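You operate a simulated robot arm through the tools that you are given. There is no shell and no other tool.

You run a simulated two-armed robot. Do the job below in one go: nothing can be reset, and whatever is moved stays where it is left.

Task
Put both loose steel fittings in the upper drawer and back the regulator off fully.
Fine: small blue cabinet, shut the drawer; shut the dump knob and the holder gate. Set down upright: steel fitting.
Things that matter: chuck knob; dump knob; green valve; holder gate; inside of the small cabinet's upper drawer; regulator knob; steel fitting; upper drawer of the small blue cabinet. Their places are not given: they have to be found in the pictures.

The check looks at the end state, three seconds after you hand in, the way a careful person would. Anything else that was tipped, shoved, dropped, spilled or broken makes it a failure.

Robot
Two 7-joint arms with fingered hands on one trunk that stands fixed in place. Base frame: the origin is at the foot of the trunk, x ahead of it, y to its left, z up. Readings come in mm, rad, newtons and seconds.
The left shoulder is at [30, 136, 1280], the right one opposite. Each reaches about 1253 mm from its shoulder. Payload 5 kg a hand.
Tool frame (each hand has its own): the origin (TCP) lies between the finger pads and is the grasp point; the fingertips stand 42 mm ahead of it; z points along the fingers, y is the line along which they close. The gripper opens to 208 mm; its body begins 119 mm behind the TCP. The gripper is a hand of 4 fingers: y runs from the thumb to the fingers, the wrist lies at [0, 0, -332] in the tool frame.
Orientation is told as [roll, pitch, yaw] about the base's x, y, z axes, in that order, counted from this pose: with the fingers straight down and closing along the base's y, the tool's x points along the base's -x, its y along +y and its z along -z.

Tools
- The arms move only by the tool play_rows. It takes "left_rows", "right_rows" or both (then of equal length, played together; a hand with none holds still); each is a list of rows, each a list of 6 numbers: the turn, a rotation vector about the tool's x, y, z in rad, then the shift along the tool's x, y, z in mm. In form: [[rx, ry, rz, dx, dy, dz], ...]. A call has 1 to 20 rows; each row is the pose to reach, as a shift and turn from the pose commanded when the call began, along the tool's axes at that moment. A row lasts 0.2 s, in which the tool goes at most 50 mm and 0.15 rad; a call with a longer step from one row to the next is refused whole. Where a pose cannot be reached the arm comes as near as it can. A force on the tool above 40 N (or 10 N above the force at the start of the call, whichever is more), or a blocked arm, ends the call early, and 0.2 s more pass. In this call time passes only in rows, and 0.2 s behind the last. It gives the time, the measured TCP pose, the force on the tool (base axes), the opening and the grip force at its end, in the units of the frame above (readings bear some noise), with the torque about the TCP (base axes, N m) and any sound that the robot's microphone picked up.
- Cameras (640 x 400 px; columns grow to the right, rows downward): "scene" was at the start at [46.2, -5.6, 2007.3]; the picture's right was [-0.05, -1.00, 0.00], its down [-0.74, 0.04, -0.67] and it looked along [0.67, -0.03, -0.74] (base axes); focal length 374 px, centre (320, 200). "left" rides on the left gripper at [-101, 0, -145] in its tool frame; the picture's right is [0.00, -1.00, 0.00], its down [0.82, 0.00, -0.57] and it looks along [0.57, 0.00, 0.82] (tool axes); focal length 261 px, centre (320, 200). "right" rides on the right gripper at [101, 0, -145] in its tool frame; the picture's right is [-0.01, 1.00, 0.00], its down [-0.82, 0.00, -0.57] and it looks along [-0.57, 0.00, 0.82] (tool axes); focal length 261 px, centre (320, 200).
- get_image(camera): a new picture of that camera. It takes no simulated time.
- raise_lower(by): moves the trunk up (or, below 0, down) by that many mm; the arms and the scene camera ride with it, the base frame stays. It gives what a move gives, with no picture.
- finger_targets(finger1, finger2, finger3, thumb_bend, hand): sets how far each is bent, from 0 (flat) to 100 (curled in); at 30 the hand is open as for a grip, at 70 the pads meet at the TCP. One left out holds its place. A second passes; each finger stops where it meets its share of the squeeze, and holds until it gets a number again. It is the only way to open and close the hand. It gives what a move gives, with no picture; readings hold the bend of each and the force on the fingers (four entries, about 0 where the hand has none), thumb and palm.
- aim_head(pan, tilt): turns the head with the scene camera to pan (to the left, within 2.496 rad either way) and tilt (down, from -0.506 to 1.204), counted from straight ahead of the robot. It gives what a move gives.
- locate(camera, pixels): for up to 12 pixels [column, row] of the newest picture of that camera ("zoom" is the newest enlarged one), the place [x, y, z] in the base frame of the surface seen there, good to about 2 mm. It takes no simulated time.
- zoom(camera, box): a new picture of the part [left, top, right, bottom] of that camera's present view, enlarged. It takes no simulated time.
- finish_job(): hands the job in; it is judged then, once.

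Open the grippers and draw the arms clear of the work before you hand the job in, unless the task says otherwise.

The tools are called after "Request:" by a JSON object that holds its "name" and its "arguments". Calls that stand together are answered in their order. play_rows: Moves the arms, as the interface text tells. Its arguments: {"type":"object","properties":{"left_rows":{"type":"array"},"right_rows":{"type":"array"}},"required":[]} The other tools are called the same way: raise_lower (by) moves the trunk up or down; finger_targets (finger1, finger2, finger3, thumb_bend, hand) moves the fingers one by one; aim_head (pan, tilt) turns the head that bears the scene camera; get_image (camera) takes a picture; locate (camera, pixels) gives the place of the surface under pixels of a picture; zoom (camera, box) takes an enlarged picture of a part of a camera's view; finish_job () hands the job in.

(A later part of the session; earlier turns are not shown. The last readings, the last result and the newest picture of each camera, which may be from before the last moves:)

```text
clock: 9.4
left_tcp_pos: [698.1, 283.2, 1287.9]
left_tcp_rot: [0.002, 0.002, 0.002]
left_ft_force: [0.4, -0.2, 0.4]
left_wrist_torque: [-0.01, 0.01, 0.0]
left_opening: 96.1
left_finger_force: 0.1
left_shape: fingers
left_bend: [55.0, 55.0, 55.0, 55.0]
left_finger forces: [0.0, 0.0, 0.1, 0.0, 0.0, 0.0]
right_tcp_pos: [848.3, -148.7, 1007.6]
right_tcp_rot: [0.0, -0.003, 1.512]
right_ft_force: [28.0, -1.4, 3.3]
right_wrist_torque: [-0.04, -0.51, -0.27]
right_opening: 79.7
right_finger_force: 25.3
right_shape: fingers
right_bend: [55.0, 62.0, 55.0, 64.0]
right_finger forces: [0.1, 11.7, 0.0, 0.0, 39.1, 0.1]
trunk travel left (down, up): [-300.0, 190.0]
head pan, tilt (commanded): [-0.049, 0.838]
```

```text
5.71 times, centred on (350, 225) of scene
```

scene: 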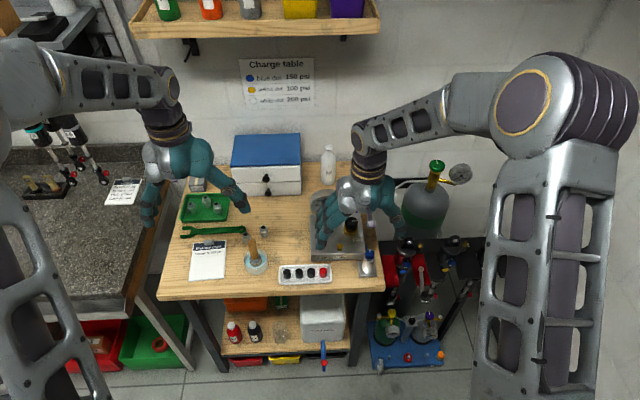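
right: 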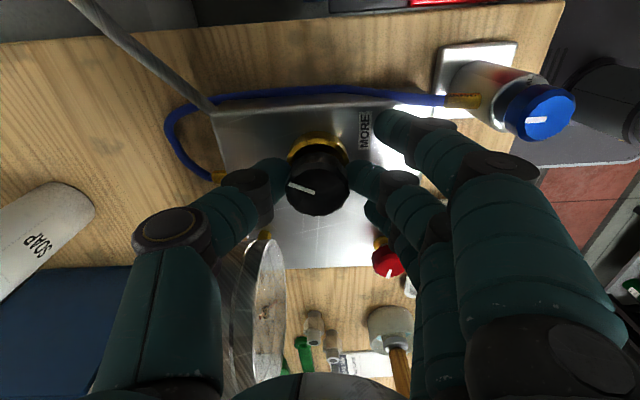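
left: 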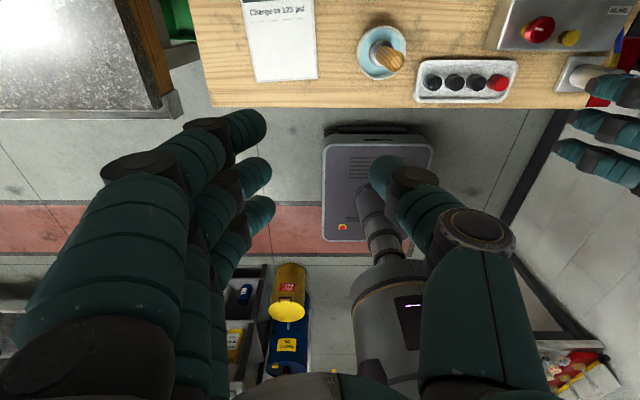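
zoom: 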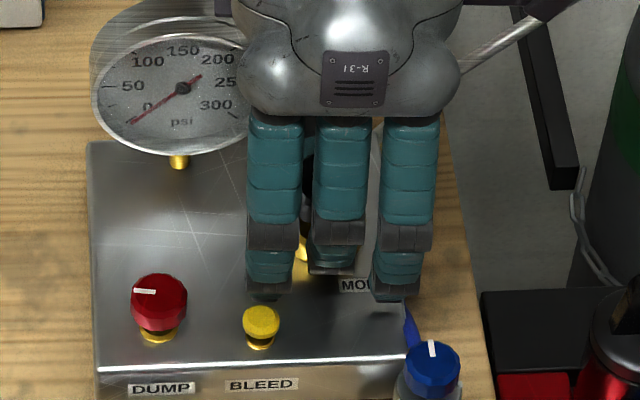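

The knob follows and no stop yet; the thumb is nearing the gauge, so I'll release, swing the hand back by 0.9 rad and regrip.

Request:
{"name": "finger_targets", "arguments": {"hand": "right", "finger2": 56, "thumb_bend": 56}}

Request:
{"name": "zoom", "arguments": {"camera": "right", "box": [240, 110, 400, 240]}}

Request:
{"name": "play_rows", "arguments": {"right_rows": [[0, 0, 0.13, 0, 0, 0], [0, 0, 0.26, 0, 0, 0], [0, 0, 0.39, 0, 0, 0], [0, 0, 0.52, 0, 0, 0], [0, 0, 0.65, 0, 0, 0], [0, 0, 0.78, 0, 0, 0], [0, 0, 0.9, 0, 0, 0]]}}

Request:
{"name": "get_image", "arguments": {"camera": "right"}}

```text
clock: 10.4
left_tcp_pos: [697.6, 282.5, 1289.7]
left_tcp_rot: [0.001, 0.0, 0.001]
left_ft_force: [0.5, 0.2, -0.2]
left_wrist_torque: [0.01, 0.05, -0.01]
left_opening: 96.1
left_finger_force: 0.0
left_shape: fingers
left_bend: [55.0, 55.0, 55.0, 55.0]
left_finger forces: [0.0, 0.0, 0.0, 0.0, 0.0, 0.1]
right_tcp_pos: [845.5, -150.4, 1005.9]
right_tcp_rot: [0.002, -0.001, 1.51]
right_ft_force: [0.9, 0.3, -0.2]
right_wrist_torque: [0.01, 0.01, -0.02]
right_opening: 92.7
right_finger_force: 0.3
right_shape: fingers
right_bend: [55.0, 56.0, 55.0, 56.0]
right_finger forces: [0.1, 0.1, 0.1, 0.0, 0.0, 0.1]
trunk travel left (down, up): [-300.0, 190.0]
head pan, tilt (commanded): [-0.049, 0.838]
```

```text
3.08 times, centred on (320, 175) of right
```

zoom: 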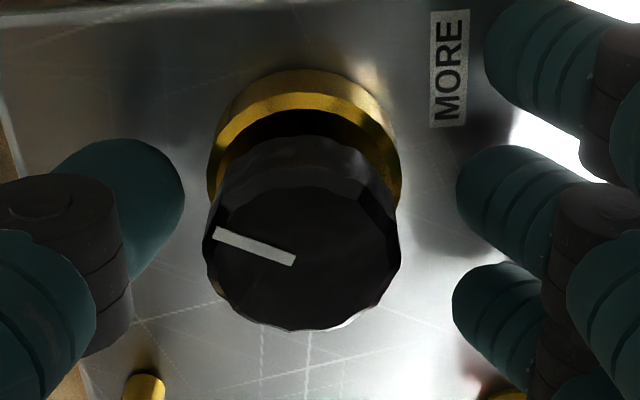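

```text
clock: 12.0
left_tcp_pos: [697.6, 283.1, 1289.1]
left_tcp_rot: [0.0, 0.0, -0.001]
left_ft_force: [0.0, -0.1, 0.2]
left_wrist_torque: [-0.01, 0.01, -0.03]
left_opening: 96.0
left_finger_force: 0.0
left_shape: fingers
left_bend: [55.0, 55.0, 55.0, 55.0]
left_finger forces: [0.0, 0.1, 0.0, 0.1, 0.0, 0.1]
right_tcp_pos: [845.8, -150.4, 1006.5]
right_tcp_rot: [0.0, 0.0, 0.608]
right_ft_force: [0.3, 0.0, -0.2]
right_wrist_torque: [-0.01, 0.01, 0.02]
right_opening: 92.7
right_finger_force: 0.0
right_shape: fingers
right_bend: [55.0, 56.0, 55.0, 56.0]
right_finger forces: [0.0, 0.1, 0.0, 0.1, 0.0, 0.1]
trunk travel left (down, up): [-300.0, 190.0]
head pan, tilt (commanded): [-0.049, 0.838]
```

```text
taken
```

right: 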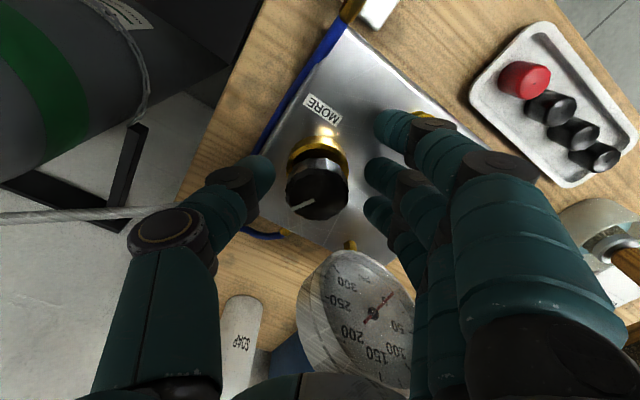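

The knob's pointer has moved (now toward (297,207)). I'll regrip and turn another 0.9 rad counter-clockwise.

Request:
{"name": "finger_targets", "arguments": {"hand": "right", "finger2": 80, "thumb_bend": 80}}

Request:
{"name": "play_rows", "arguments": {"right_rows": [[0, 0, -0.1, 0, 0, 0], [0, 0, -0.2, 0, 0, 0], [0, 0, -0.3, 0, 0, 0], [0, 0, -0.4, 0, 0, 0], [0, 0, -0.5, 0, 0, 0], [0, 0, -0.6, 0, 0, 0], [0, 0, -0.7, 0, 0, 0], [0, 0, -0.8, 0, 0, 0], [0, 0, -0.9, 0, 0, 0]]}}

Request:
{"name": "get_image", "arguments": {"camera": "right"}}

```text
clock: 13.0
left_tcp_pos: [698.7, 281.5, 1290.4]
left_tcp_rot: [0.001, 0.001, -0.001]
left_ft_force: [-0.2, 0.8, -0.2]
left_wrist_torque: [0.01, 0.03, -0.01]
left_opening: 96.2
left_finger_force: 0.0
left_shape: fingers
left_bend: [55.0, 55.0, 55.0, 55.0]
left_finger forces: [0.0, 0.0, 0.0, 0.0, 0.0, 0.0]
right_tcp_pos: [847.7, -153.7, 1007.5]
right_tcp_rot: [0.0, 0.0, 0.609]
right_ft_force: [10.7, -15.4, -4.0]
right_wrist_torque: [-0.13, -0.12, -0.11]
right_opening: 76.6
right_finger_force: 22.4
right_shape: fingers
right_bend: [55.0, 61.0, 55.0, 65.0]
right_finger forces: [0.1, 11.9, 0.0, 0.1, 32.1, 0.1]
trunk travel left (down, up): [-300.0, 190.0]
head pan, tilt (commanded): [-0.049, 0.838]
```

```text
clock: 14.9
left_tcp_pos: [697.7, 283.9, 1288.4]
left_tcp_rot: [0.001, 0.002, 0.002]
left_ft_force: [0.1, 1.9, 0.1]
left_wrist_torque: [-0.19, -0.01, 0.0]
left_opening: 96.1
left_finger_force: 0.1
left_shape: fingers
left_bend: [55.0, 55.0, 55.0, 55.0]
left_finger forces: [0.2, 0.0, 0.0, 0.0, 0.1, 0.0]
right_tcp_pos: [849.6, -158.6, 1006.7]
right_tcp_rot: [-0.004, 0.008, 1.435]
right_ft_force: [12.9, -16.4, -3.9]
right_wrist_torque: [-0.4, 0.29, -0.61]
right_opening: 76.2
right_finger_force: 24.4
right_shape: fingers
right_bend: [55.0, 61.0, 55.0, 63.0]
right_finger forces: [0.1, 14.7, 0.0, 0.1, 34.0, 0.0]
trunk travel left (down, up): [-300.0, 190.0]
head pan, tilt (commanded): [-0.049, 0.838]
stopped in row 9 (right hand): the force on the tool passed its limit at 41 N (the readings are from after the stop); the commanded pose is now the measured one
```

```text
taken
```

right: 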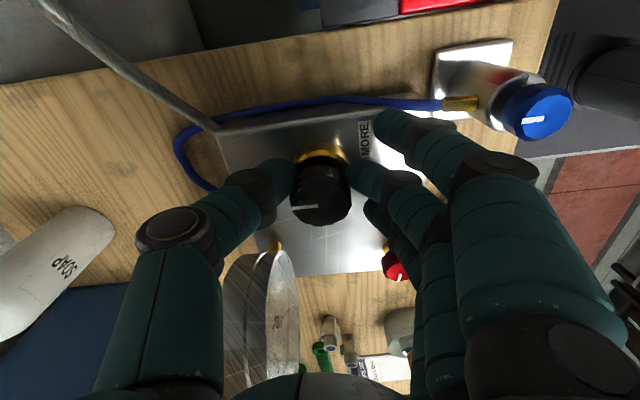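

The turn stopped with torque rising (0.61 N·m) near the end, which looks like the regulator's stop, with the pointer now about straight away from me. I'll release and look at the pointer closely.

Request:
{"name": "finger_targets", "arguments": {"hand": "right", "finger2": 56, "thumb_bend": 56}}

Request:
{"name": "zoom", "arguments": {"camera": "right", "box": [240, 110, 400, 240]}}

Request:
{"name": "locate", "arguments": {"camera": "zoom", "pixels": [[215, 295], [290, 285], [305, 270], [215, 250], [395, 250]]}}

```text
clock: 15.9
left_tcp_pos: [697.1, 282.7, 1289.3]
left_tcp_rot: [0.0, -0.002, -0.001]
left_ft_force: [0.3, 0.5, 0.3]
left_wrist_torque: [0.02, 0.04, -0.04]
left_opening: 96.2
left_finger_force: 0.1
left_shape: fingers
left_bend: [55.0, 55.0, 55.0, 55.0]
left_finger forces: [0.0, 0.0, 0.0, 0.0, 0.0, 0.1]
right_tcp_pos: [847.3, -155.2, 1006.9]
right_tcp_rot: [-0.001, 0.004, 1.437]
right_ft_force: [-1.0, -0.6, -0.4]
right_wrist_torque: [0.02, 0.02, -0.01]
right_opening: 92.5
right_finger_force: 0.1
right_shape: fingers
right_bend: [55.0, 56.0, 55.0, 56.0]
right_finger forces: [0.0, 0.1, 0.0, 0.1, 0.0, 0.0]
trunk travel left (down, up): [-300.0, 190.0]
head pan, tilt (commanded): [-0.049, 0.838]
```

```text
3.08 times, centred on (320, 175) of right
```

zoom: 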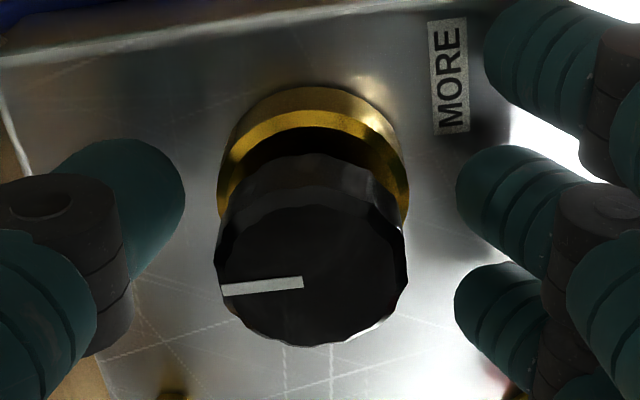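

```text
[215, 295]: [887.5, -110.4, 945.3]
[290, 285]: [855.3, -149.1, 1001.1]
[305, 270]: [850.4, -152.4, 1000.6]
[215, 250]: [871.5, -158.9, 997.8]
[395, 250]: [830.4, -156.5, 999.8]
```

The pointer now points straight away from me. To confirm it's a real stop, I'll recentre on the knob, rotate back by 0.5 rad, regrip and try to turn again.

Request:
{"name": "play_rows", "arguments": {"right_rows": [[0, 0, 0.1, -2, 0, 0], [0, 0, 0.2, -5, 0.7, 0], [0, 0, 0.3, -5, 0.7, 0], [0, 0, 0.4, -5, 0.7, 0], [0, 0, 0.5, -5, 0.7, 0]]}}

Request:
{"name": "finger_targets", "arguments": {"hand": "right", "finger2": 80, "thumb_bend": 80}}

Request:
{"name": "zoom", "arguments": {"camera": "right", "box": [240, 110, 400, 240]}}

Request:
{"name": "play_rows", "arguments": {"right_rows": [[0, 0, -0.08, 0, 0, 0], [0, 0, -0.16, 0, 0, 0], [0, 0, -0.24, 0, 0, 0]]}}

Request:
{"name": "zoom", "arguments": {"camera": "right", "box": [240, 110, 400, 240]}}

```text
clock: 17.1
left_tcp_pos: [696.5, 282.3, 1289.7]
left_tcp_rot: [0.001, 0.001, 0.001]
left_ft_force: [0.2, 0.1, -0.5]
left_wrist_torque: [-0.02, -0.02, 0.02]
left_opening: 96.4
left_finger_force: 0.1
left_shape: fingers
left_bend: [55.0, 55.0, 55.0, 55.0]
left_finger forces: [0.0, 0.0, 0.0, 0.0, 0.1, 0.1]
right_tcp_pos: [846.7, -149.2, 1007.0]
right_tcp_rot: [-0.003, 0.003, 0.935]
right_ft_force: [0.2, -0.9, 0.3]
right_wrist_torque: [-0.01, 0.01, 0.06]
right_opening: 92.7
right_finger_force: 0.1
right_shape: fingers
right_bend: [55.0, 56.0, 55.0, 56.0]
right_finger forces: [0.1, 0.1, 0.0, 0.0, 0.1, 0.0]
trunk travel left (down, up): [-300.0, 190.0]
head pan, tilt (commanded): [-0.049, 0.838]
```

```text
clock: 18.1
left_tcp_pos: [698.6, 281.7, 1288.9]
left_tcp_rot: [-0.001, 0.002, 0.001]
left_ft_force: [0.4, 0.0, 0.7]
left_wrist_torque: [-0.04, -0.01, -0.04]
left_opening: 96.2
left_finger_force: 0.1
left_shape: fingers
left_bend: [55.0, 55.0, 55.0, 55.0]
left_finger forces: [0.1, 0.0, 0.0, 0.0, 0.1, 0.1]
right_tcp_pos: [848.7, -152.2, 1005.8]
right_tcp_rot: [-0.003, 0.003, 0.937]
right_ft_force: [15.5, -10.6, -3.0]
right_wrist_torque: [-0.04, -0.16, -0.09]
right_opening: 77.4
right_finger_force: 22.1
right_shape: fingers
right_bend: [55.0, 61.0, 55.0, 65.0]
right_finger forces: [0.1, 11.7, 0.0, 0.0, 32.4, 0.1]
trunk travel left (down, up): [-300.0, 190.0]
head pan, tilt (commanded): [-0.049, 0.838]
```

```text
3.08 times, centred on (320, 175) of right
```

zoom: 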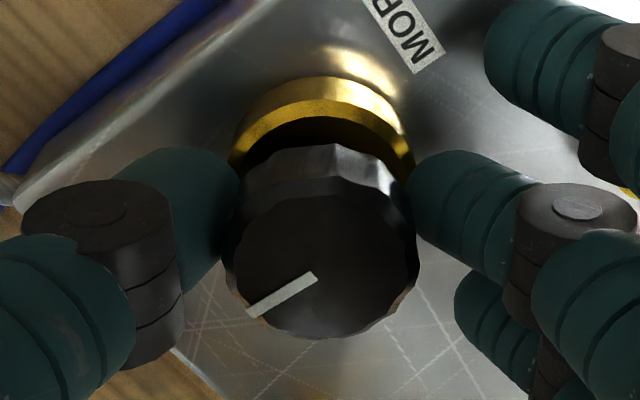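

```text
clock: 18.9
left_tcp_pos: [698.8, 280.0, 1290.3]
left_tcp_rot: [0.003, 0.0, -0.001]
left_ft_force: [0.5, -1.4, -0.2]
left_wrist_torque: [0.04, -0.03, -0.01]
left_opening: 96.0
left_finger_force: 0.0
left_shape: fingers
left_bend: [55.0, 55.0, 55.0, 55.0]
left_finger forces: [0.0, 0.0, 0.0, 0.0, 0.0, 0.0]
right_tcp_pos: [847.4, -155.0, 1005.9]
right_tcp_rot: [-0.001, 0.006, 1.175]
right_ft_force: [11.4, -24.8, 0.7]
right_wrist_torque: [-0.55, 0.05, -0.77]
right_opening: 77.3
right_finger_force: 23.8
right_shape: fingers
right_bend: [55.0, 61.0, 55.0, 64.0]
right_finger forces: [0.0, 11.9, 0.0, 0.0, 36.1, 0.0]
trunk travel left (down, up): [-300.0, 190.0]
head pan, tilt (commanded): [-0.049, 0.838]
```

```text
3.08 times, centred on (320, 175) of right
```

zoom: 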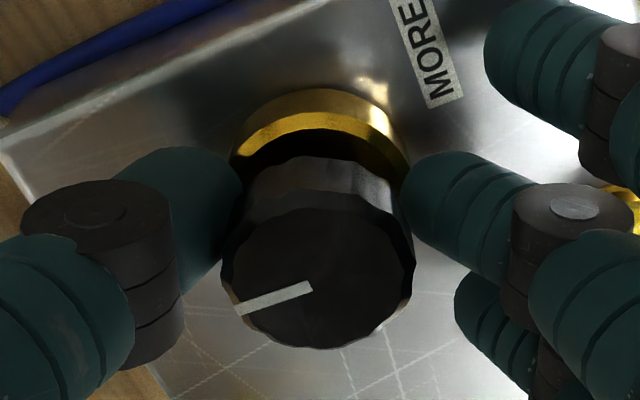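

The hand turned 0.24 rad while the pointer stayed put and torque rose to 0.77 N·m, so the regulator is on its stop, fully backed off. I'll release, lift 60 mm, and carry the hand over to the dump knob.

Request:
{"name": "finger_targets", "arguments": {"hand": "right", "finger2": 56, "thumb_bend": 56}}

Request:
{"name": "play_rows", "arguments": {"right_rows": [[0, 0, 0, 0, 0, -30], [0, 0, 0, 0, 0, -60], [0, 0, 0, -24, 33, -62], [0, 0, 0, -48, 66, -62], [0, 0, 0, -71, 99, -62]]}}

Request:
{"name": "get_image", "arguments": {"camera": "right"}}

Request:
{"name": "zoom", "arguments": {"camera": "scene", "box": [290, 150, 410, 270]}}

```text
clock: 19.9
left_tcp_pos: [696.7, 282.6, 1290.5]
left_tcp_rot: [0.0, 0.0, 0.0]
left_ft_force: [-0.4, -0.8, 0.1]
left_wrist_torque: [0.07, -0.02, -0.03]
left_opening: 96.3
left_finger_force: 0.0
left_shape: fingers
left_bend: [55.0, 55.0, 55.0, 55.0]
left_finger forces: [0.0, 0.0, 0.0, 0.0, 0.1, 0.0]
right_tcp_pos: [846.3, -151.1, 1007.5]
right_tcp_rot: [-0.001, 0.003, 1.178]
right_ft_force: [0.4, -0.7, -0.2]
right_wrist_torque: [0.05, 0.02, 0.0]
right_opening: 92.8
right_finger_force: 0.1
right_shape: fingers
right_bend: [55.0, 56.0, 55.0, 56.0]
right_finger forces: [0.0, 0.0, 0.1, 0.0, 0.1, 0.1]
trunk travel left (down, up): [-300.0, 190.0]
head pan, tilt (commanded): [-0.049, 0.838]
```

```text
clock: 21.1
left_tcp_pos: [697.4, 282.3, 1289.6]
left_tcp_rot: [0.001, 0.0, 0.0]
left_ft_force: [0.2, 1.0, -0.2]
left_wrist_torque: [-0.18, -0.05, 0.01]
left_opening: 96.1
left_finger_force: 0.1
left_shape: fingers
left_bend: [55.0, 55.0, 55.0, 55.0]
left_finger forces: [0.0, 0.1, 0.0, 0.0, 0.0, 0.1]
right_tcp_pos: [782.3, -46.4, 1070.9]
right_tcp_rot: [-0.004, 0.004, 1.173]
right_ft_force: [-0.2, 0.0, 0.0]
right_wrist_torque: [0.02, -0.01, 0.0]
right_opening: 92.7
right_finger_force: 0.0
right_shape: fingers
right_bend: [55.0, 56.0, 55.0, 56.0]
right_finger forces: [0.0, 0.0, 0.1, 0.0, 0.1, 0.0]
trunk travel left (down, up): [-300.0, 190.0]
head pan, tilt (commanded): [-0.049, 0.838]
```

```text
taken
```

right: 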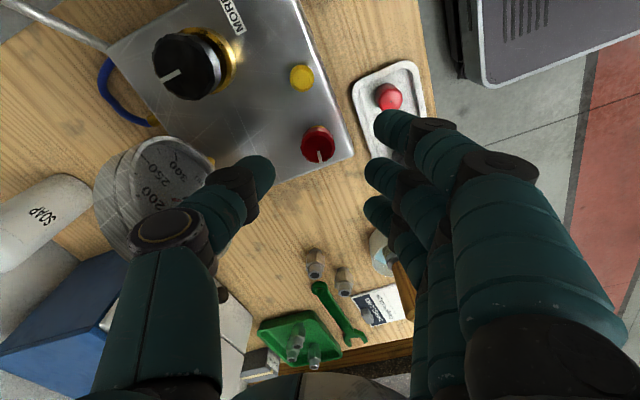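

```text
3.33 times, centred on (350, 210) of scene
```

zoom: 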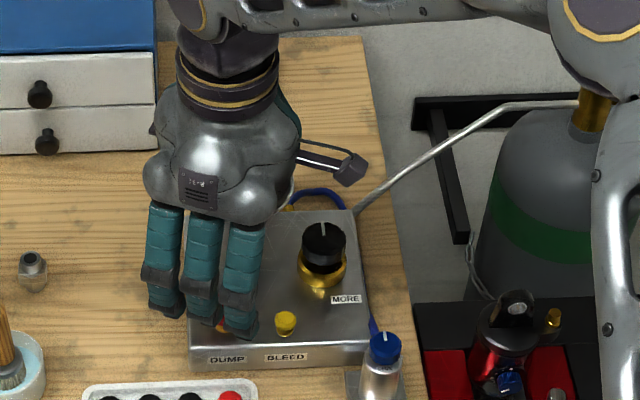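

The regulator pointer now shows 12 o'clock. Before descending to the dump knob, I'll check how close the fingers would get to the cap tray near (388,100).

Request:
{"name": "locate", "arguments": {"camera": "right", "pixels": [[388, 92], [360, 110], [412, 75], [320, 140], [318, 160], [304, 77], [400, 125], [390, 180], [380, 210], [262, 175], [160, 150], [205, 155]]}}

Request:
{"name": "locate", "arguments": {"camera": "zoom", "pixels": [[230, 396], [190, 396], [90, 390], [250, 385], [240, 330], [200, 310], [165, 305], [225, 330], [285, 318]]}}

```text
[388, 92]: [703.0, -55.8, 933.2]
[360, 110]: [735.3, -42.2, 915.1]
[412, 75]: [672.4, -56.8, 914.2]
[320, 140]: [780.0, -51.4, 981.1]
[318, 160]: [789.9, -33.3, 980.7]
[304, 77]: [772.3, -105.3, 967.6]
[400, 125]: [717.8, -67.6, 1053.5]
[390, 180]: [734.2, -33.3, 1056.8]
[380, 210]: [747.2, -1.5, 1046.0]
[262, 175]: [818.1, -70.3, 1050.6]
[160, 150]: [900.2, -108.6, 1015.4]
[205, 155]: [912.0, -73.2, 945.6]
```

```text
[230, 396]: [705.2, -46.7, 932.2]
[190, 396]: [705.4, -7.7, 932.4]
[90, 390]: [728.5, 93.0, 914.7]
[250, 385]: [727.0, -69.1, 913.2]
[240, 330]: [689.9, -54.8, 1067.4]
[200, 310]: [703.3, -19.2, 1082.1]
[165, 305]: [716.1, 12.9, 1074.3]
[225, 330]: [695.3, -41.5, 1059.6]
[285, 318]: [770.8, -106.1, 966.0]
```

The caps top out at z≈933, below where the tips will be (≥950). I'll go down 80 mm onto the dump knob.

Request:
{"name": "play_rows", "arguments": {"right_rows": [[0, 0, 0, 0, 0, 25], [0, 0, 0, 0, 0, 50], [0, 0, 0, 0, 0, 68], [0, 0, 0, 0, 0, 79]]}}

Request:
{"name": "get_image", "arguments": {"camera": "right"}}

Request:
{"name": "zoom", "arguments": {"camera": "scene", "box": [290, 190, 370, 270]}}

```text
clock: 22.1
left_tcp_pos: [694.3, 281.0, 1294.5]
left_tcp_rot: [-0.001, -0.004, 0.0]
left_ft_force: [-0.2, 0.4, 0.9]
left_wrist_torque: [-0.02, -0.09, 0.03]
left_opening: 96.1
left_finger_force: 0.0
left_shape: fingers
left_bend: [55.0, 55.0, 55.0, 55.0]
left_finger forces: [0.0, 0.0, 0.1, 0.0, 0.0, 0.0]
right_tcp_pos: [783.4, -46.1, 996.9]
right_tcp_rot: [-0.012, 0.0, 1.176]
right_ft_force: [-2.2, -6.4, 41.1]
right_wrist_torque: [-1.32, -2.1, -0.39]
right_opening: 91.9
right_finger_force: 21.2
right_shape: fingers
right_bend: [55.0, 56.0, 55.0, 55.0]
right_finger forces: [0.0, 0.0, 0.1, 0.0, 41.7, 0.0]
trunk travel left (down, up): [-300.0, 190.0]
head pan, tilt (commanded): [-0.049, 0.838]
```

```text
taken
```

right: 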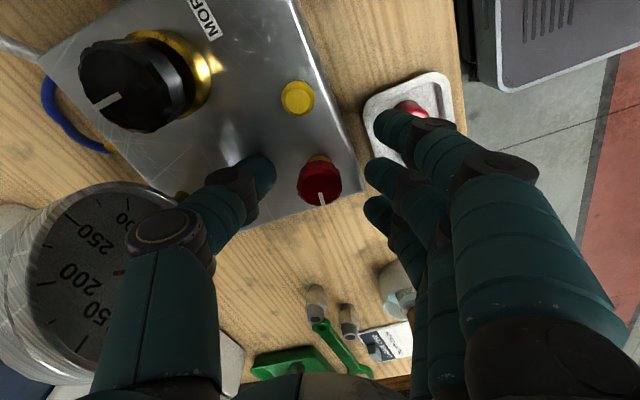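

```text
5.00 times, centred on (330, 230) of scene
```

zoom: 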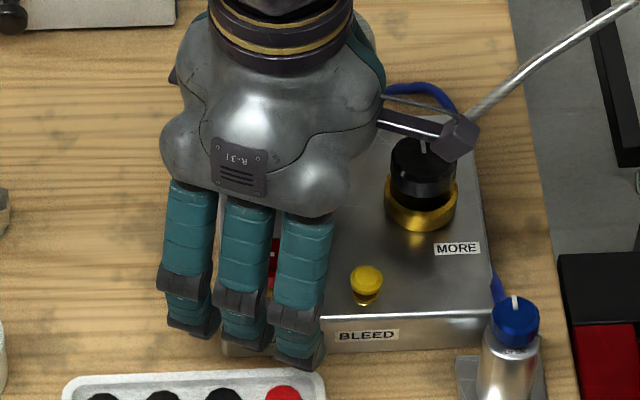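

The thumb tip reached the panel top (41 N on the thumb), so the tips sit about 50 mm below the TCP. I'll back up 12 mm and check.

Request:
{"name": "play_rows", "arguments": {"right_rows": [[0, 0, 0, 0, 0, -12]]}}

Request:
{"name": "zoom", "arguments": {"camera": "right", "box": [220, 100, 420, 230]}}

```text
clock: 22.5
left_tcp_pos: [698.3, 284.1, 1289.4]
left_tcp_rot: [-0.001, 0.003, -0.001]
left_ft_force: [-0.2, -0.1, 0.3]
left_wrist_torque: [-0.02, 0.03, 0.02]
left_opening: 95.9
left_finger_force: 0.1
left_shape: fingers
left_bend: [55.0, 55.0, 55.0, 55.0]
left_finger forces: [0.1, 0.0, 0.0, 0.1, 0.0, 0.0]
right_tcp_pos: [780.3, -46.2, 999.0]
right_tcp_rot: [0.003, 0.007, 1.179]
right_ft_force: [0.3, 0.5, -1.2]
right_wrist_torque: [-0.02, -0.02, 0.02]
right_opening: 93.2
right_finger_force: 0.0
right_shape: fingers
right_bend: [55.0, 56.0, 55.0, 56.0]
right_finger forces: [0.1, 0.1, 0.1, 0.0, 0.1, 0.0]
trunk travel left (down, up): [-300.0, 190.0]
head pan, tilt (commanded): [-0.049, 0.838]
```

```text
3.08 times, centred on (320, 165) of right
```

zoom: 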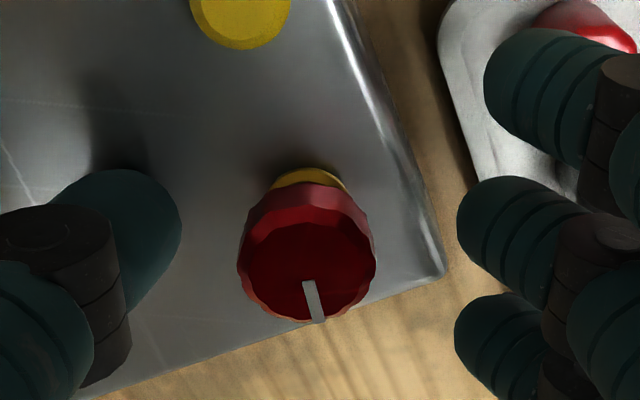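

Force is back to zero. I'll raise 5 mm more, centre on the knob, and pinch it.

Request:
{"name": "play_rows", "arguments": {"right_rows": [[0, 0, 0, -1, -2.5, -5]]}}

Request:
{"name": "finger_targets", "arguments": {"hand": "right", "finger2": 80, "thumb_bend": 80}}

Request:
{"name": "zoom", "arguments": {"camera": "right", "box": [220, 100, 420, 230]}}

```text
clock: 22.9
left_tcp_pos: [698.6, 282.5, 1290.3]
left_tcp_rot: [0.001, 0.001, 0.001]
left_ft_force: [0.5, -0.4, -0.1]
left_wrist_torque: [-0.01, 0.05, 0.02]
left_opening: 96.3
left_finger_force: 0.1
left_shape: fingers
left_bend: [55.0, 55.0, 55.0, 55.0]
left_finger forces: [0.0, 0.0, 0.1, 0.0, 0.1, 0.0]
right_tcp_pos: [785.5, -45.8, 1005.7]
right_tcp_rot: [0.0, 0.004, 1.179]
right_ft_force: [0.4, -0.7, -0.5]
right_wrist_torque: [-0.02, 0.02, 0.0]
right_opening: 93.4
right_finger_force: 0.1
right_shape: fingers
right_bend: [55.0, 56.0, 55.0, 56.0]
right_finger forces: [0.1, 0.1, 0.0, 0.0, 0.0, 0.0]
trunk travel left (down, up): [-300.0, 190.0]
head pan, tilt (commanded): [-0.049, 0.838]
```

```text
clock: 23.9
left_tcp_pos: [699.1, 281.2, 1289.3]
left_tcp_rot: [0.001, 0.001, 0.001]
left_ft_force: [-0.1, 0.3, 0.8]
left_wrist_torque: [0.0, -0.01, -0.02]
left_opening: 95.8
left_finger_force: 0.1
left_shape: fingers
left_bend: [55.0, 55.0, 55.0, 55.0]
left_finger forces: [0.0, 0.0, 0.1, 0.0, 0.0, 0.0]
right_tcp_pos: [786.9, -48.6, 1005.4]
right_tcp_rot: [-0.001, 0.005, 1.177]
right_ft_force: [13.0, -3.1, -14.5]
right_wrist_torque: [0.08, -0.11, -0.06]
right_opening: 70.3
right_finger_force: 18.5
right_shape: fingers
right_bend: [55.0, 63.0, 55.0, 65.0]
right_finger forces: [0.0, 11.1, 0.0, 0.0, 25.4, 0.0]
trunk travel left (down, up): [-300.0, 190.0]
head pan, tilt (commanded): [-0.049, 0.838]
```

```text
3.08 times, centred on (320, 165) of right
```

zoom: 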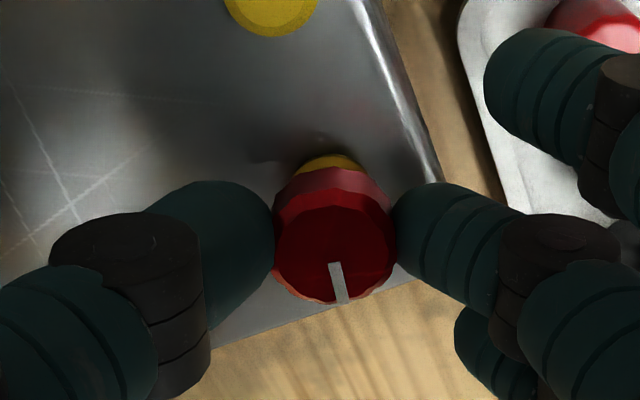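

The dump knob is pinched (25 N / 11 N). I'll turn it clockwise (shut direction) 0.4 rad and see whether it follows or is already on its stop.

Request:
{"name": "play_rows", "arguments": {"right_rows": [[0, 0, 0.08, 0, 0, 0], [0, 0, 0.16, 0, 0, 0], [0, 0, 0.24, 0, 0, 0], [0, 0, 0.32, 0, 0, 0], [0, 0, 0.4, 0, 0, 0]]}}

Request:
{"name": "zoom", "arguments": {"camera": "right", "box": [220, 100, 420, 230]}}

```text
clock: 25.1
left_tcp_pos: [698.7, 280.6, 1289.1]
left_tcp_rot: [0.0, 0.002, 0.001]
left_ft_force: [-0.4, 0.8, 0.2]
left_wrist_torque: [0.01, -0.03, 0.01]
left_opening: 96.0
left_finger_force: 0.0
left_shape: fingers
left_bend: [55.0, 55.0, 55.0, 55.0]
left_finger forces: [0.1, 0.1, 0.0, 0.0, 0.1, 0.1]
right_tcp_pos: [786.3, -49.5, 1005.6]
right_tcp_rot: [-0.004, 0.007, 0.775]
right_ft_force: [9.0, -9.4, -12.2]
right_wrist_torque: [-0.09, -0.01, 0.01]
right_opening: 70.5
right_finger_force: 18.1
right_shape: fingers
right_bend: [55.0, 63.0, 55.0, 65.0]
right_finger forces: [0.0, 11.9, 0.1, 0.1, 24.5, 0.1]
trunk travel left (down, up): [-300.0, 190.0]
head pan, tilt (commanded): [-0.049, 0.838]
```

```text
3.08 times, centred on (320, 165) of right
```

zoom: 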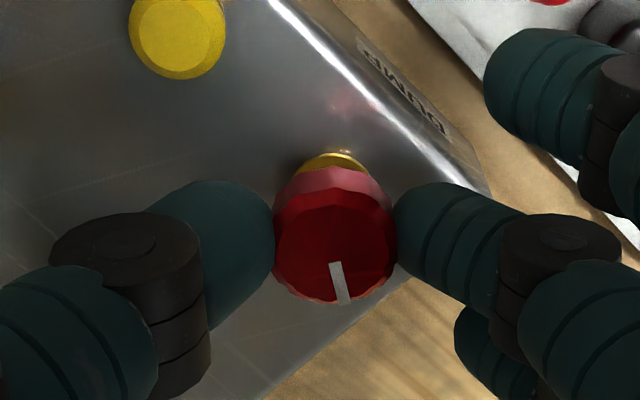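

The knob follows freely (no stop), so it was open. I'll keep turning clockwise another 0.5 rad, watching bleed-button clearance.

Request:
{"name": "play_rows", "arguments": {"right_rows": [[0, 0, 0.08, 0, 0, 0], [0, 0, 0.16, 0, 0, 0], [0, 0, 0.24, 0, 0, 0], [0, 0, 0.32, 0, 0, 0], [0, 0, 0.4, 0, 0, 0], [0, 0, 0.48, 0, 0, 0]]}}

Request:
{"name": "get_image", "arguments": {"camera": "right"}}

Request:
{"name": "zoom", "arguments": {"camera": "scene", "box": [290, 180, 370, 270]}}

```text
clock: 26.5
left_tcp_pos: [697.5, 280.5, 1289.7]
left_tcp_rot: [0.0, 0.0, -0.001]
left_ft_force: [0.5, 0.3, 0.2]
left_wrist_torque: [0.0, 0.01, 0.01]
left_opening: 96.2
left_finger_force: 0.0
left_shape: fingers
left_bend: [55.0, 55.0, 55.0, 55.0]
left_finger forces: [0.0, 0.1, 0.0, 0.0, 0.0, 0.1]
right_tcp_pos: [784.3, -47.8, 1005.9]
right_tcp_rot: [-0.003, 0.004, 0.297]
right_ft_force: [-5.0, -14.4, -16.7]
right_wrist_torque: [-0.16, 0.26, 0.0]
right_opening: 70.4
right_finger_force: 17.9
right_shape: fingers
right_bend: [55.0, 63.0, 55.0, 65.0]
right_finger forces: [0.1, 11.2, 0.0, 0.0, 24.7, 0.0]
trunk travel left (down, up): [-300.0, 190.0]
head pan, tilt (commanded): [-0.049, 0.838]
```

```text
taken
```

right: 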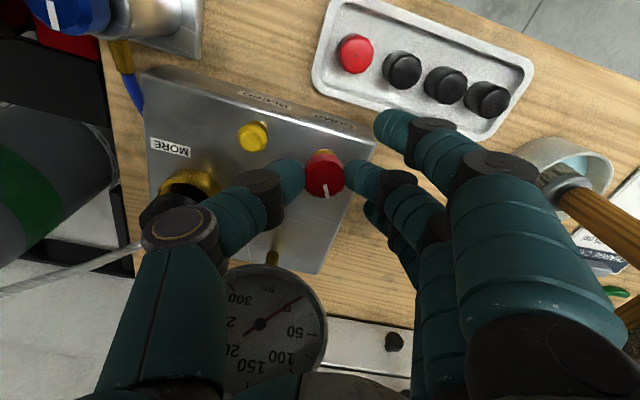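

```text
4.44 times, centred on (330, 225) of scene
```

zoom: 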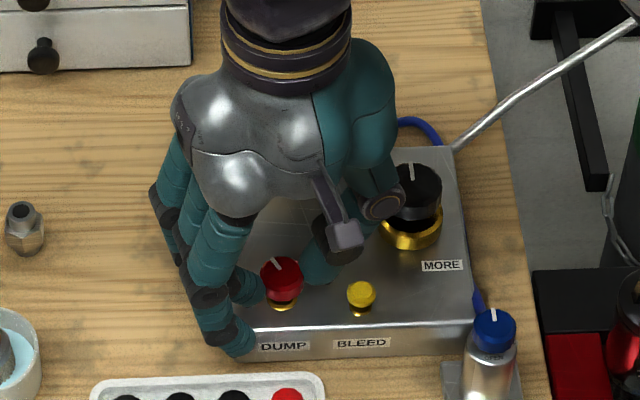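

The pointer is at about 11 o'clock now. I'll continue clockwise in small steps until it stops.

Request:
{"name": "play_rows", "arguments": {"right_rows": [[0, 0, 0.08, 0, 0, 0], [0, 0, 0.16, 0, 0, 0], [0, 0, 0.24, 0, 0, 0], [0, 0, 0.32, 0, 0, 0], [0, 0, 0.4, 0, 0, 0], [0, 0, 0.48, 0, 0, 0], [0, 0, 0.56, 0, 0, 0]]}}

Request:
{"name": "get_image", "arguments": {"camera": "right"}}

Request:
{"name": "zoom", "arguments": {"camera": "scene", "box": [290, 180, 370, 270]}}

```text
clock: 28.1
left_tcp_pos: [696.6, 281.8, 1289.8]
left_tcp_rot: [0.0, 0.0, -0.001]
left_ft_force: [-0.3, 0.4, -0.3]
left_wrist_torque: [-0.04, 0.01, 0.03]
left_opening: 96.0
left_finger_force: 0.1
left_shape: fingers
left_bend: [55.0, 55.0, 55.0, 55.0]
left_finger forces: [0.0, 0.0, 0.1, 0.0, 0.0, 0.0]
right_tcp_pos: [784.2, -46.8, 1006.5]
right_tcp_rot: [-0.004, 0.001, -0.263]
right_ft_force: [-19.9, -12.3, -17.6]
right_wrist_torque: [-0.12, 0.57, 0.05]
right_opening: 71.0
right_finger_force: 18.6
right_shape: fingers
right_bend: [55.0, 63.0, 55.0, 64.0]
right_finger forces: [0.1, 9.8, 0.0, 0.0, 27.2, 0.1]
trunk travel left (down, up): [-300.0, 190.0]
head pan, tilt (commanded): [-0.049, 0.838]
```

```text
taken
```

right: 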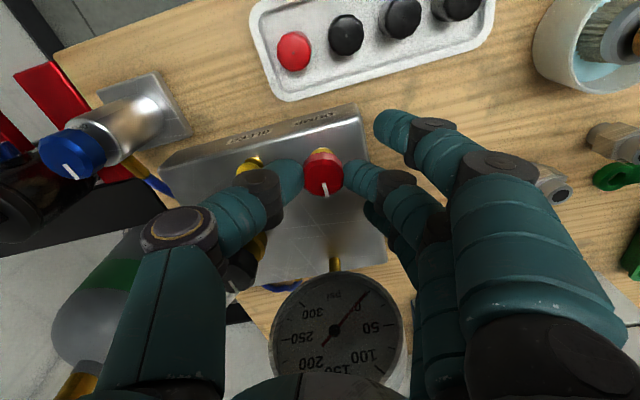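

```text
4.44 times, centred on (330, 225) of scene
```

zoom: 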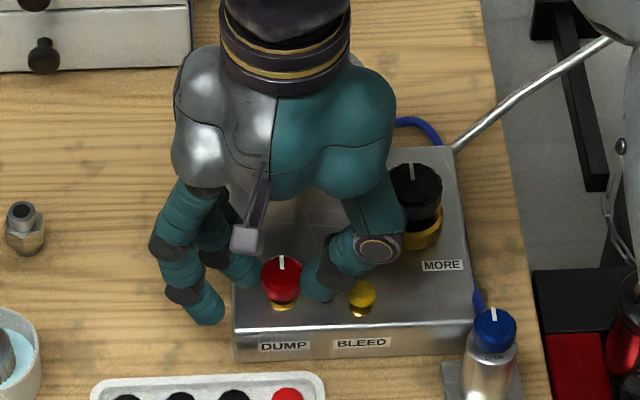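

The pointer is near 12 o'clock with little torque; lateral force has grown from a small centring offset. I'll relieve that by a 3 mm shift and continue clockwise slightly to find the stop.

Request:
{"name": "play_rows", "arguments": {"right_rows": [[0, 0, 0.06, 3, -0.8, 0], [0, 0, 0.12, 3, -0.8, 0], [0, 0, 0.18, 3.5, -0.8, 0], [0, 0, 0.24, 3.5, -0.8, 0]]}}

Request:
{"name": "zoom", "arguments": {"camera": "right", "box": [220, 100, 420, 230]}}

Request:
{"name": "zoom", "arguments": {"camera": "scene", "box": [290, 180, 370, 270]}}

```text
clock: 29.1
left_tcp_pos: [697.8, 280.7, 1290.4]
left_tcp_rot: [0.001, 0.002, -0.001]
left_ft_force: [0.4, -0.4, -0.3]
left_wrist_torque: [0.01, 0.01, -0.03]
left_opening: 96.1
left_finger_force: 0.0
left_shape: fingers
left_bend: [55.0, 55.0, 55.0, 55.0]
left_finger forces: [0.0, 0.0, 0.0, 0.0, 0.1, 0.0]
right_tcp_pos: [784.7, -48.7, 1007.1]
right_tcp_rot: [-0.002, -0.005, -0.501]
right_ft_force: [4.9, -17.3, -12.3]
right_wrist_torque: [-0.29, -0.25, 0.34]
right_opening: 70.5
right_finger_force: 17.6
right_shape: fingers
right_bend: [55.0, 63.0, 55.0, 64.0]
right_finger forces: [0.0, 11.1, 0.0, 0.1, 24.3, 0.1]
trunk travel left (down, up): [-300.0, 190.0]
head pan, tilt (commanded): [-0.049, 0.838]
```

```text
3.08 times, centred on (320, 165) of right
```

zoom: 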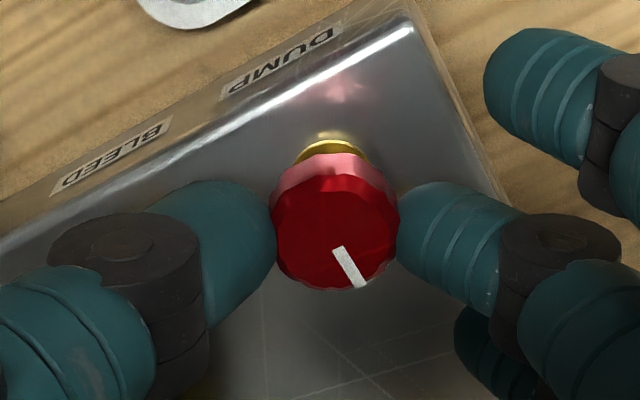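

```text
4.44 times, centred on (330, 225) of scene
```

zoom: 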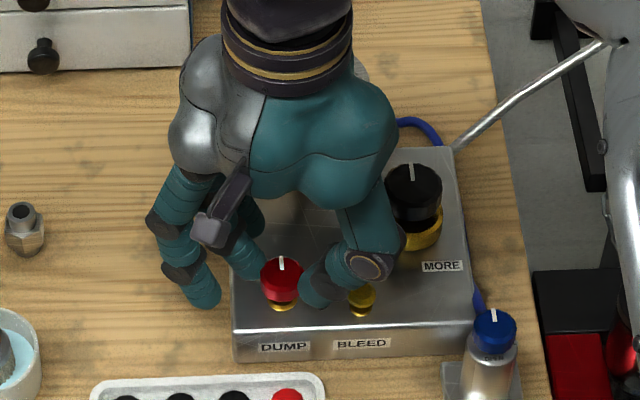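

The hand slipped 0.24 rad while the pointer stayed at 12 o'clock with torque 0.34, so the dump knob is on its shut stop. I'll open mainly the finger side (thumb only a little because of the bleed button) and lift clear.

Request:
{"name": "finger_targets", "arguments": {"hand": "right", "finger2": 54, "thumb_bend": 62}}

Request:
{"name": "play_rows", "arguments": {"right_rows": [[0, 0, 0, 0, 0, -20], [0, 0, 0, 0, 0, -60], [0, 0, 0, 0, 0, -105], [0, 0, 0, 0, 0, -150]]}}

Request:
{"name": "get_image", "arguments": {"camera": "right"}}

Request:
{"name": "zoom", "arguments": {"camera": "scene", "box": [290, 180, 370, 270]}}

```text
clock: 30.1
left_tcp_pos: [698.3, 281.9, 1289.0]
left_tcp_rot: [-0.001, -0.002, 0.002]
left_ft_force: [0.3, 0.5, -0.6]
left_wrist_torque: [0.01, -0.02, -0.03]
left_opening: 96.4
left_finger_force: 0.0
left_shape: fingers
left_bend: [55.0, 55.0, 55.0, 55.0]
left_finger forces: [0.0, 0.0, 0.0, 0.1, 0.0, 0.0]
right_tcp_pos: [782.2, -46.5, 1006.6]
right_tcp_rot: [-0.002, -0.003, -0.505]
right_ft_force: [0.7, -0.3, -0.5]
right_wrist_torque: [0.02, 0.01, 0.0]
right_opening: 78.3
right_finger_force: 0.1
right_shape: fingers
right_bend: [55.0, 54.0, 55.0, 62.0]
right_finger forces: [0.1, 0.0, 0.1, 0.1, 0.0, 0.0]
trunk travel left (down, up): [-300.0, 190.0]
head pan, tilt (commanded): [-0.049, 0.838]
```

```text
clock: 31.1
left_tcp_pos: [695.6, 282.4, 1292.2]
left_tcp_rot: [0.0, -0.002, 0.0]
left_ft_force: [-1.6, 0.0, 0.6]
left_wrist_torque: [-0.01, -0.09, -0.05]
left_opening: 96.0
left_finger_force: 0.0
left_shape: fingers
left_bend: [55.0, 55.0, 55.0, 55.0]
left_finger forces: [0.1, 0.1, 0.1, 0.0, 0.1, 0.0]
right_tcp_pos: [780.6, -45.7, 1156.8]
right_tcp_rot: [-0.005, -0.002, -0.501]
right_ft_force: [-0.8, 0.1, -0.1]
right_wrist_torque: [0.0, -0.14, 0.0]
right_opening: 78.5
right_finger_force: 0.0
right_shape: fingers
right_bend: [55.0, 54.0, 55.0, 62.0]
right_finger forces: [0.0, 0.1, 0.1, 0.0, 0.0, 0.0]
trunk travel left (down, up): [-300.0, 190.0]
head pan, tilt (commanded): [-0.049, 0.838]
```

```text
taken
```

right: 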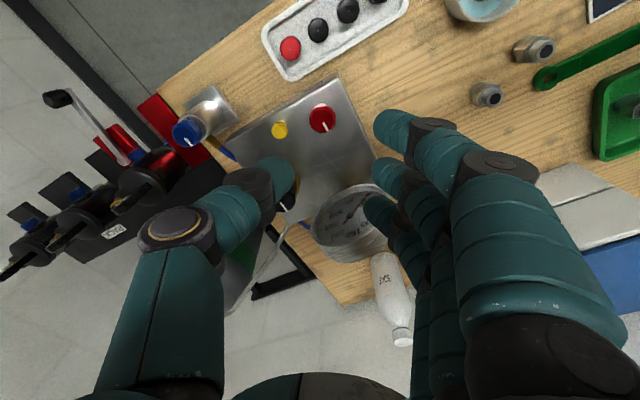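

```text
4.44 times, centred on (330, 225) of scene
```

zoom: 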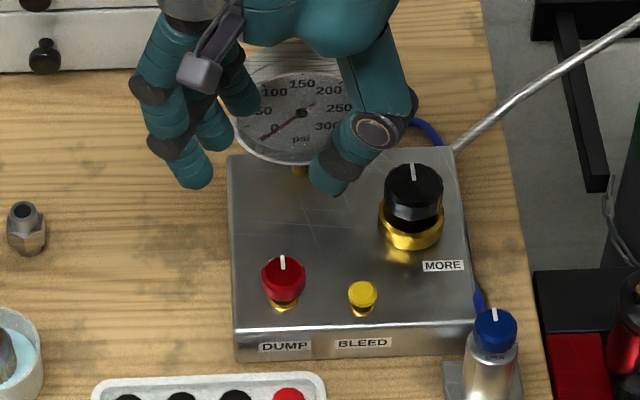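

Both pointers stand at 12 o'clock: regulator fully back, dump shut. Next is the holder gate: I'll bring the right hand high over to about (565,-400), yawed 90° so the thumb faces away from me and can be used as a pushing peg.

Request:
{"name": "play_rows", "arguments": {"right_rows": [[0, 0, -0.138, 1.3, -27.6, 0], [0, 0, -0.276, 2.7, -55.2, 0], [0, 0, -0.414, 4, -82.9, 0], [0, 0, -0.552, 5.3, -110.5, 0], [0, 0, -0.69, 6.7, -138.1, 0], [0, 0, -0.828, 8, -165.7, 0], [0, 0, -0.966, 9.3, -193.3, 0], [0, 0, -1.104, 10.7, -221, 0], [0, 0, -1.242, 12, -248.6, 0], [0, 0, -1.38, 13.3, -276.2, 0], [0, 0, -1.518, 14.7, -303.8, 0], [0, 0, -1.656, 16, -331.4, 0], [0, 0, -1.794, 17.3, -359, 0], [0, 0, -1.932, 18.7, -386.7, 0], [0, 0, -2.07, 20, -414.3, 0]]}}

Request:
{"name": "get_image", "arguments": {"camera": "right"}}

Request:
{"name": "get_image", "arguments": {"camera": "scene"}}

```text
clock: 34.3
left_tcp_pos: [695.8, 281.0, 1290.9]
left_tcp_rot: [-0.001, 0.001, 0.0]
left_ft_force: [-1.4, -1.1, 1.0]
left_wrist_torque: [0.07, -0.1, 0.01]
left_opening: 95.9
left_finger_force: 0.0
left_shape: fingers
left_bend: [55.0, 55.0, 55.0, 55.0]
left_finger forces: [0.0, 0.1, 0.0, 0.0, 0.1, 0.1]
right_tcp_pos: [564.5, -399.9, 1158.8]
right_tcp_rot: [-0.001, 0.003, 1.57]
right_ft_force: [0.8, 0.4, 0.2]
right_wrist_torque: [-0.01, -0.02, 0.01]
right_opening: 78.9
right_finger_force: 0.2
right_shape: fingers
right_bend: [55.0, 54.0, 55.0, 62.0]
right_finger forces: [0.0, 0.1, 0.0, 0.0, 0.0, 0.0]
trunk travel left (down, up): [-300.0, 190.0]
head pan, tilt (commanded): [-0.049, 0.838]
```

```text
taken
```

right: 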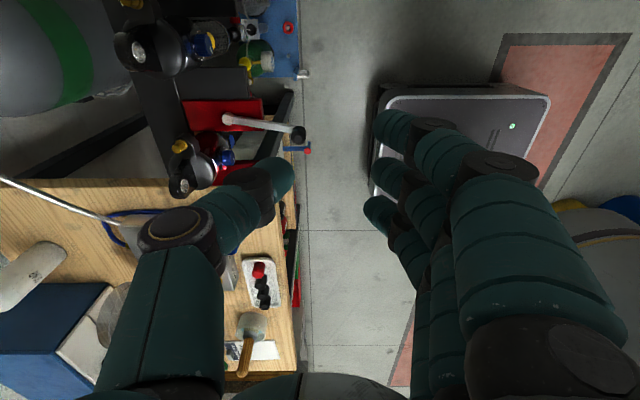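

```text
taken
```

scene: 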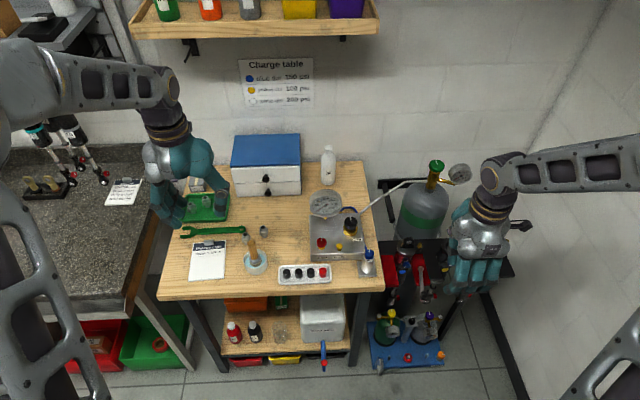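

The lever is visible in the right camera from (228,119) to its ball at (298,134). I'll zoom and locate it precisely.

Request:
{"name": "zoom", "arguments": {"camera": "right", "box": [170, 70, 330, 210]}}

Request:
{"name": "locate", "arguments": {"camera": "right", "pixels": [[228, 119], [250, 123], [270, 127], [285, 130], [296, 130], [299, 137], [240, 105], [262, 105], [200, 150], [225, 155], [185, 175], [290, 165]]}}

```text
2.86 times, centred on (250, 140) of right
```

zoom: 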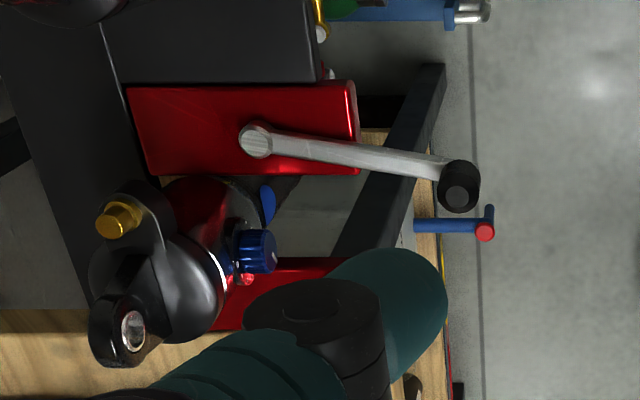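

```text
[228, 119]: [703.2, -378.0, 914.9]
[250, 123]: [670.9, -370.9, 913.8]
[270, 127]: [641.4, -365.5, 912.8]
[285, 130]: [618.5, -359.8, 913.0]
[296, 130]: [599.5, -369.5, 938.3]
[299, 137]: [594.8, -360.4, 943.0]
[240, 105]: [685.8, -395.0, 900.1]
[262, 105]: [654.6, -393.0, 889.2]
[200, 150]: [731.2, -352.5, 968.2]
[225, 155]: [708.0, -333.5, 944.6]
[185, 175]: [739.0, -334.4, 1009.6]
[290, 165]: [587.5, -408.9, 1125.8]
```

The lever runs from pivot (703,-378) to a black knob at about (597,-357), z 917–943. I'll locate the thumb tip surface to use it as a peg.

Request:
{"name": "zoom", "arguments": {"camera": "right", "box": [220, 130, 320, 210]}}

Request:
{"name": "locate", "arguments": {"camera": "zoom", "pixels": [[460, 200], [440, 160], [400, 130], [360, 150], [430, 240], [400, 300], [370, 200], [330, 130], [467, 215], [260, 200]]}}

```text
5.00 times, centred on (270, 170) of right
```

zoom: 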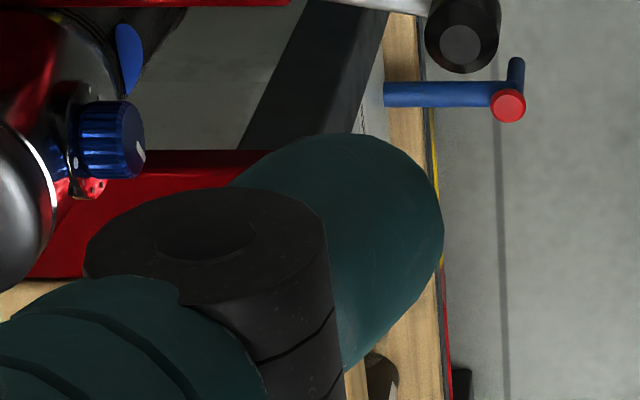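

```text
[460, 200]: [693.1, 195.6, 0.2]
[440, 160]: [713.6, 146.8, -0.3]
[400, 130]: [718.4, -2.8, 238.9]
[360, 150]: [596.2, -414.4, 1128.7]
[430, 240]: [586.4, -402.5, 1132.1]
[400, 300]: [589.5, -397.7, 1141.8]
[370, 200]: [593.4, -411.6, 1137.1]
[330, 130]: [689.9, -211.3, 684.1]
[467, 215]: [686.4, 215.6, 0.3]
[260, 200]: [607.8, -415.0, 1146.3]
```

The thumb tip centre sits about 36 mm ahead (+x) of the TCP, radius ~13. I'll descend beside the lever's knob on its -y side, to TCP z≈966.

Request:
{"name": "play_rows", "arguments": {"right_rows": [[0, 0, 0, 1, 4, 40], [0, 0, 0, 3, 8, 80], [0, 0, 0, 3, 8, 120], [0, 0, 0, 3, 8, 155], [0, 0, 0, 3, 8, 178], [0, 0, 0, 3, 8, 193]]}}

Request:
{"name": "get_image", "arguments": {"camera": "right"}}

Request:
{"name": "zoom", "arguments": {"camera": "scene", "box": [380, 200, 520, 320]}}

```text
clock: 35.7
left_tcp_pos: [698.3, 281.3, 1290.2]
left_tcp_rot: [0.001, 0.001, 0.0]
left_ft_force: [-0.5, -0.4, -0.5]
left_wrist_torque: [-0.01, 0.03, 0.02]
left_opening: 96.1
left_finger_force: 0.1
left_shape: fingers
left_bend: [55.0, 55.0, 55.0, 55.0]
left_finger forces: [0.1, 0.0, 0.0, 0.0, 0.1, 0.1]
right_tcp_pos: [557.5, -401.9, 965.0]
right_tcp_rot: [-0.001, 0.006, 1.568]
right_ft_force: [0.5, 0.0, 0.2]
right_wrist_torque: [0.02, 0.05, 0.0]
right_opening: 78.6
right_finger_force: 0.1
right_shape: fingers
right_bend: [55.0, 54.0, 55.0, 62.0]
right_finger forces: [0.1, 0.1, 0.0, 0.0, 0.1, 0.0]
trunk travel left (down, up): [-300.0, 190.0]
head pan, tilt (commanded): [-0.049, 0.838]
```

```text
taken
```

right: 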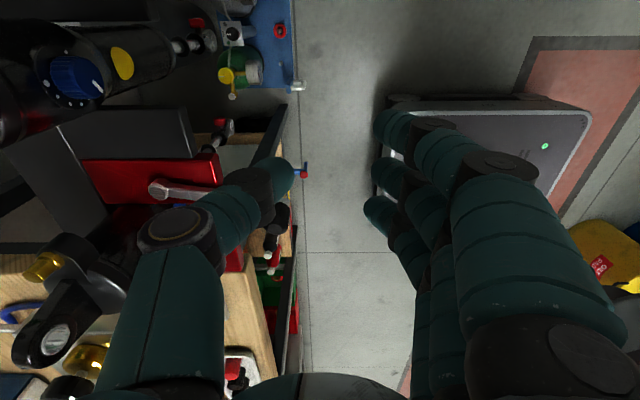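

```text
3.33 times, centred on (450, 260) of scene
```

zoom: 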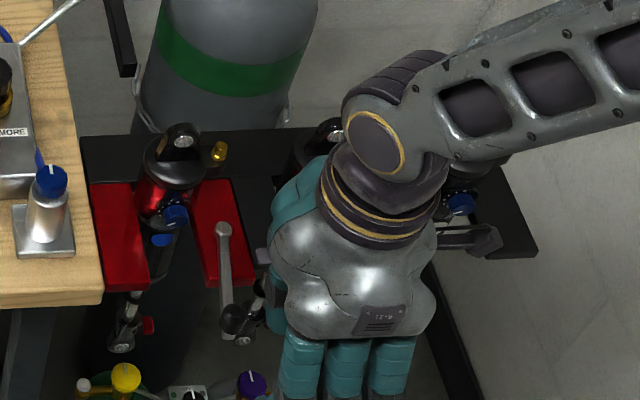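

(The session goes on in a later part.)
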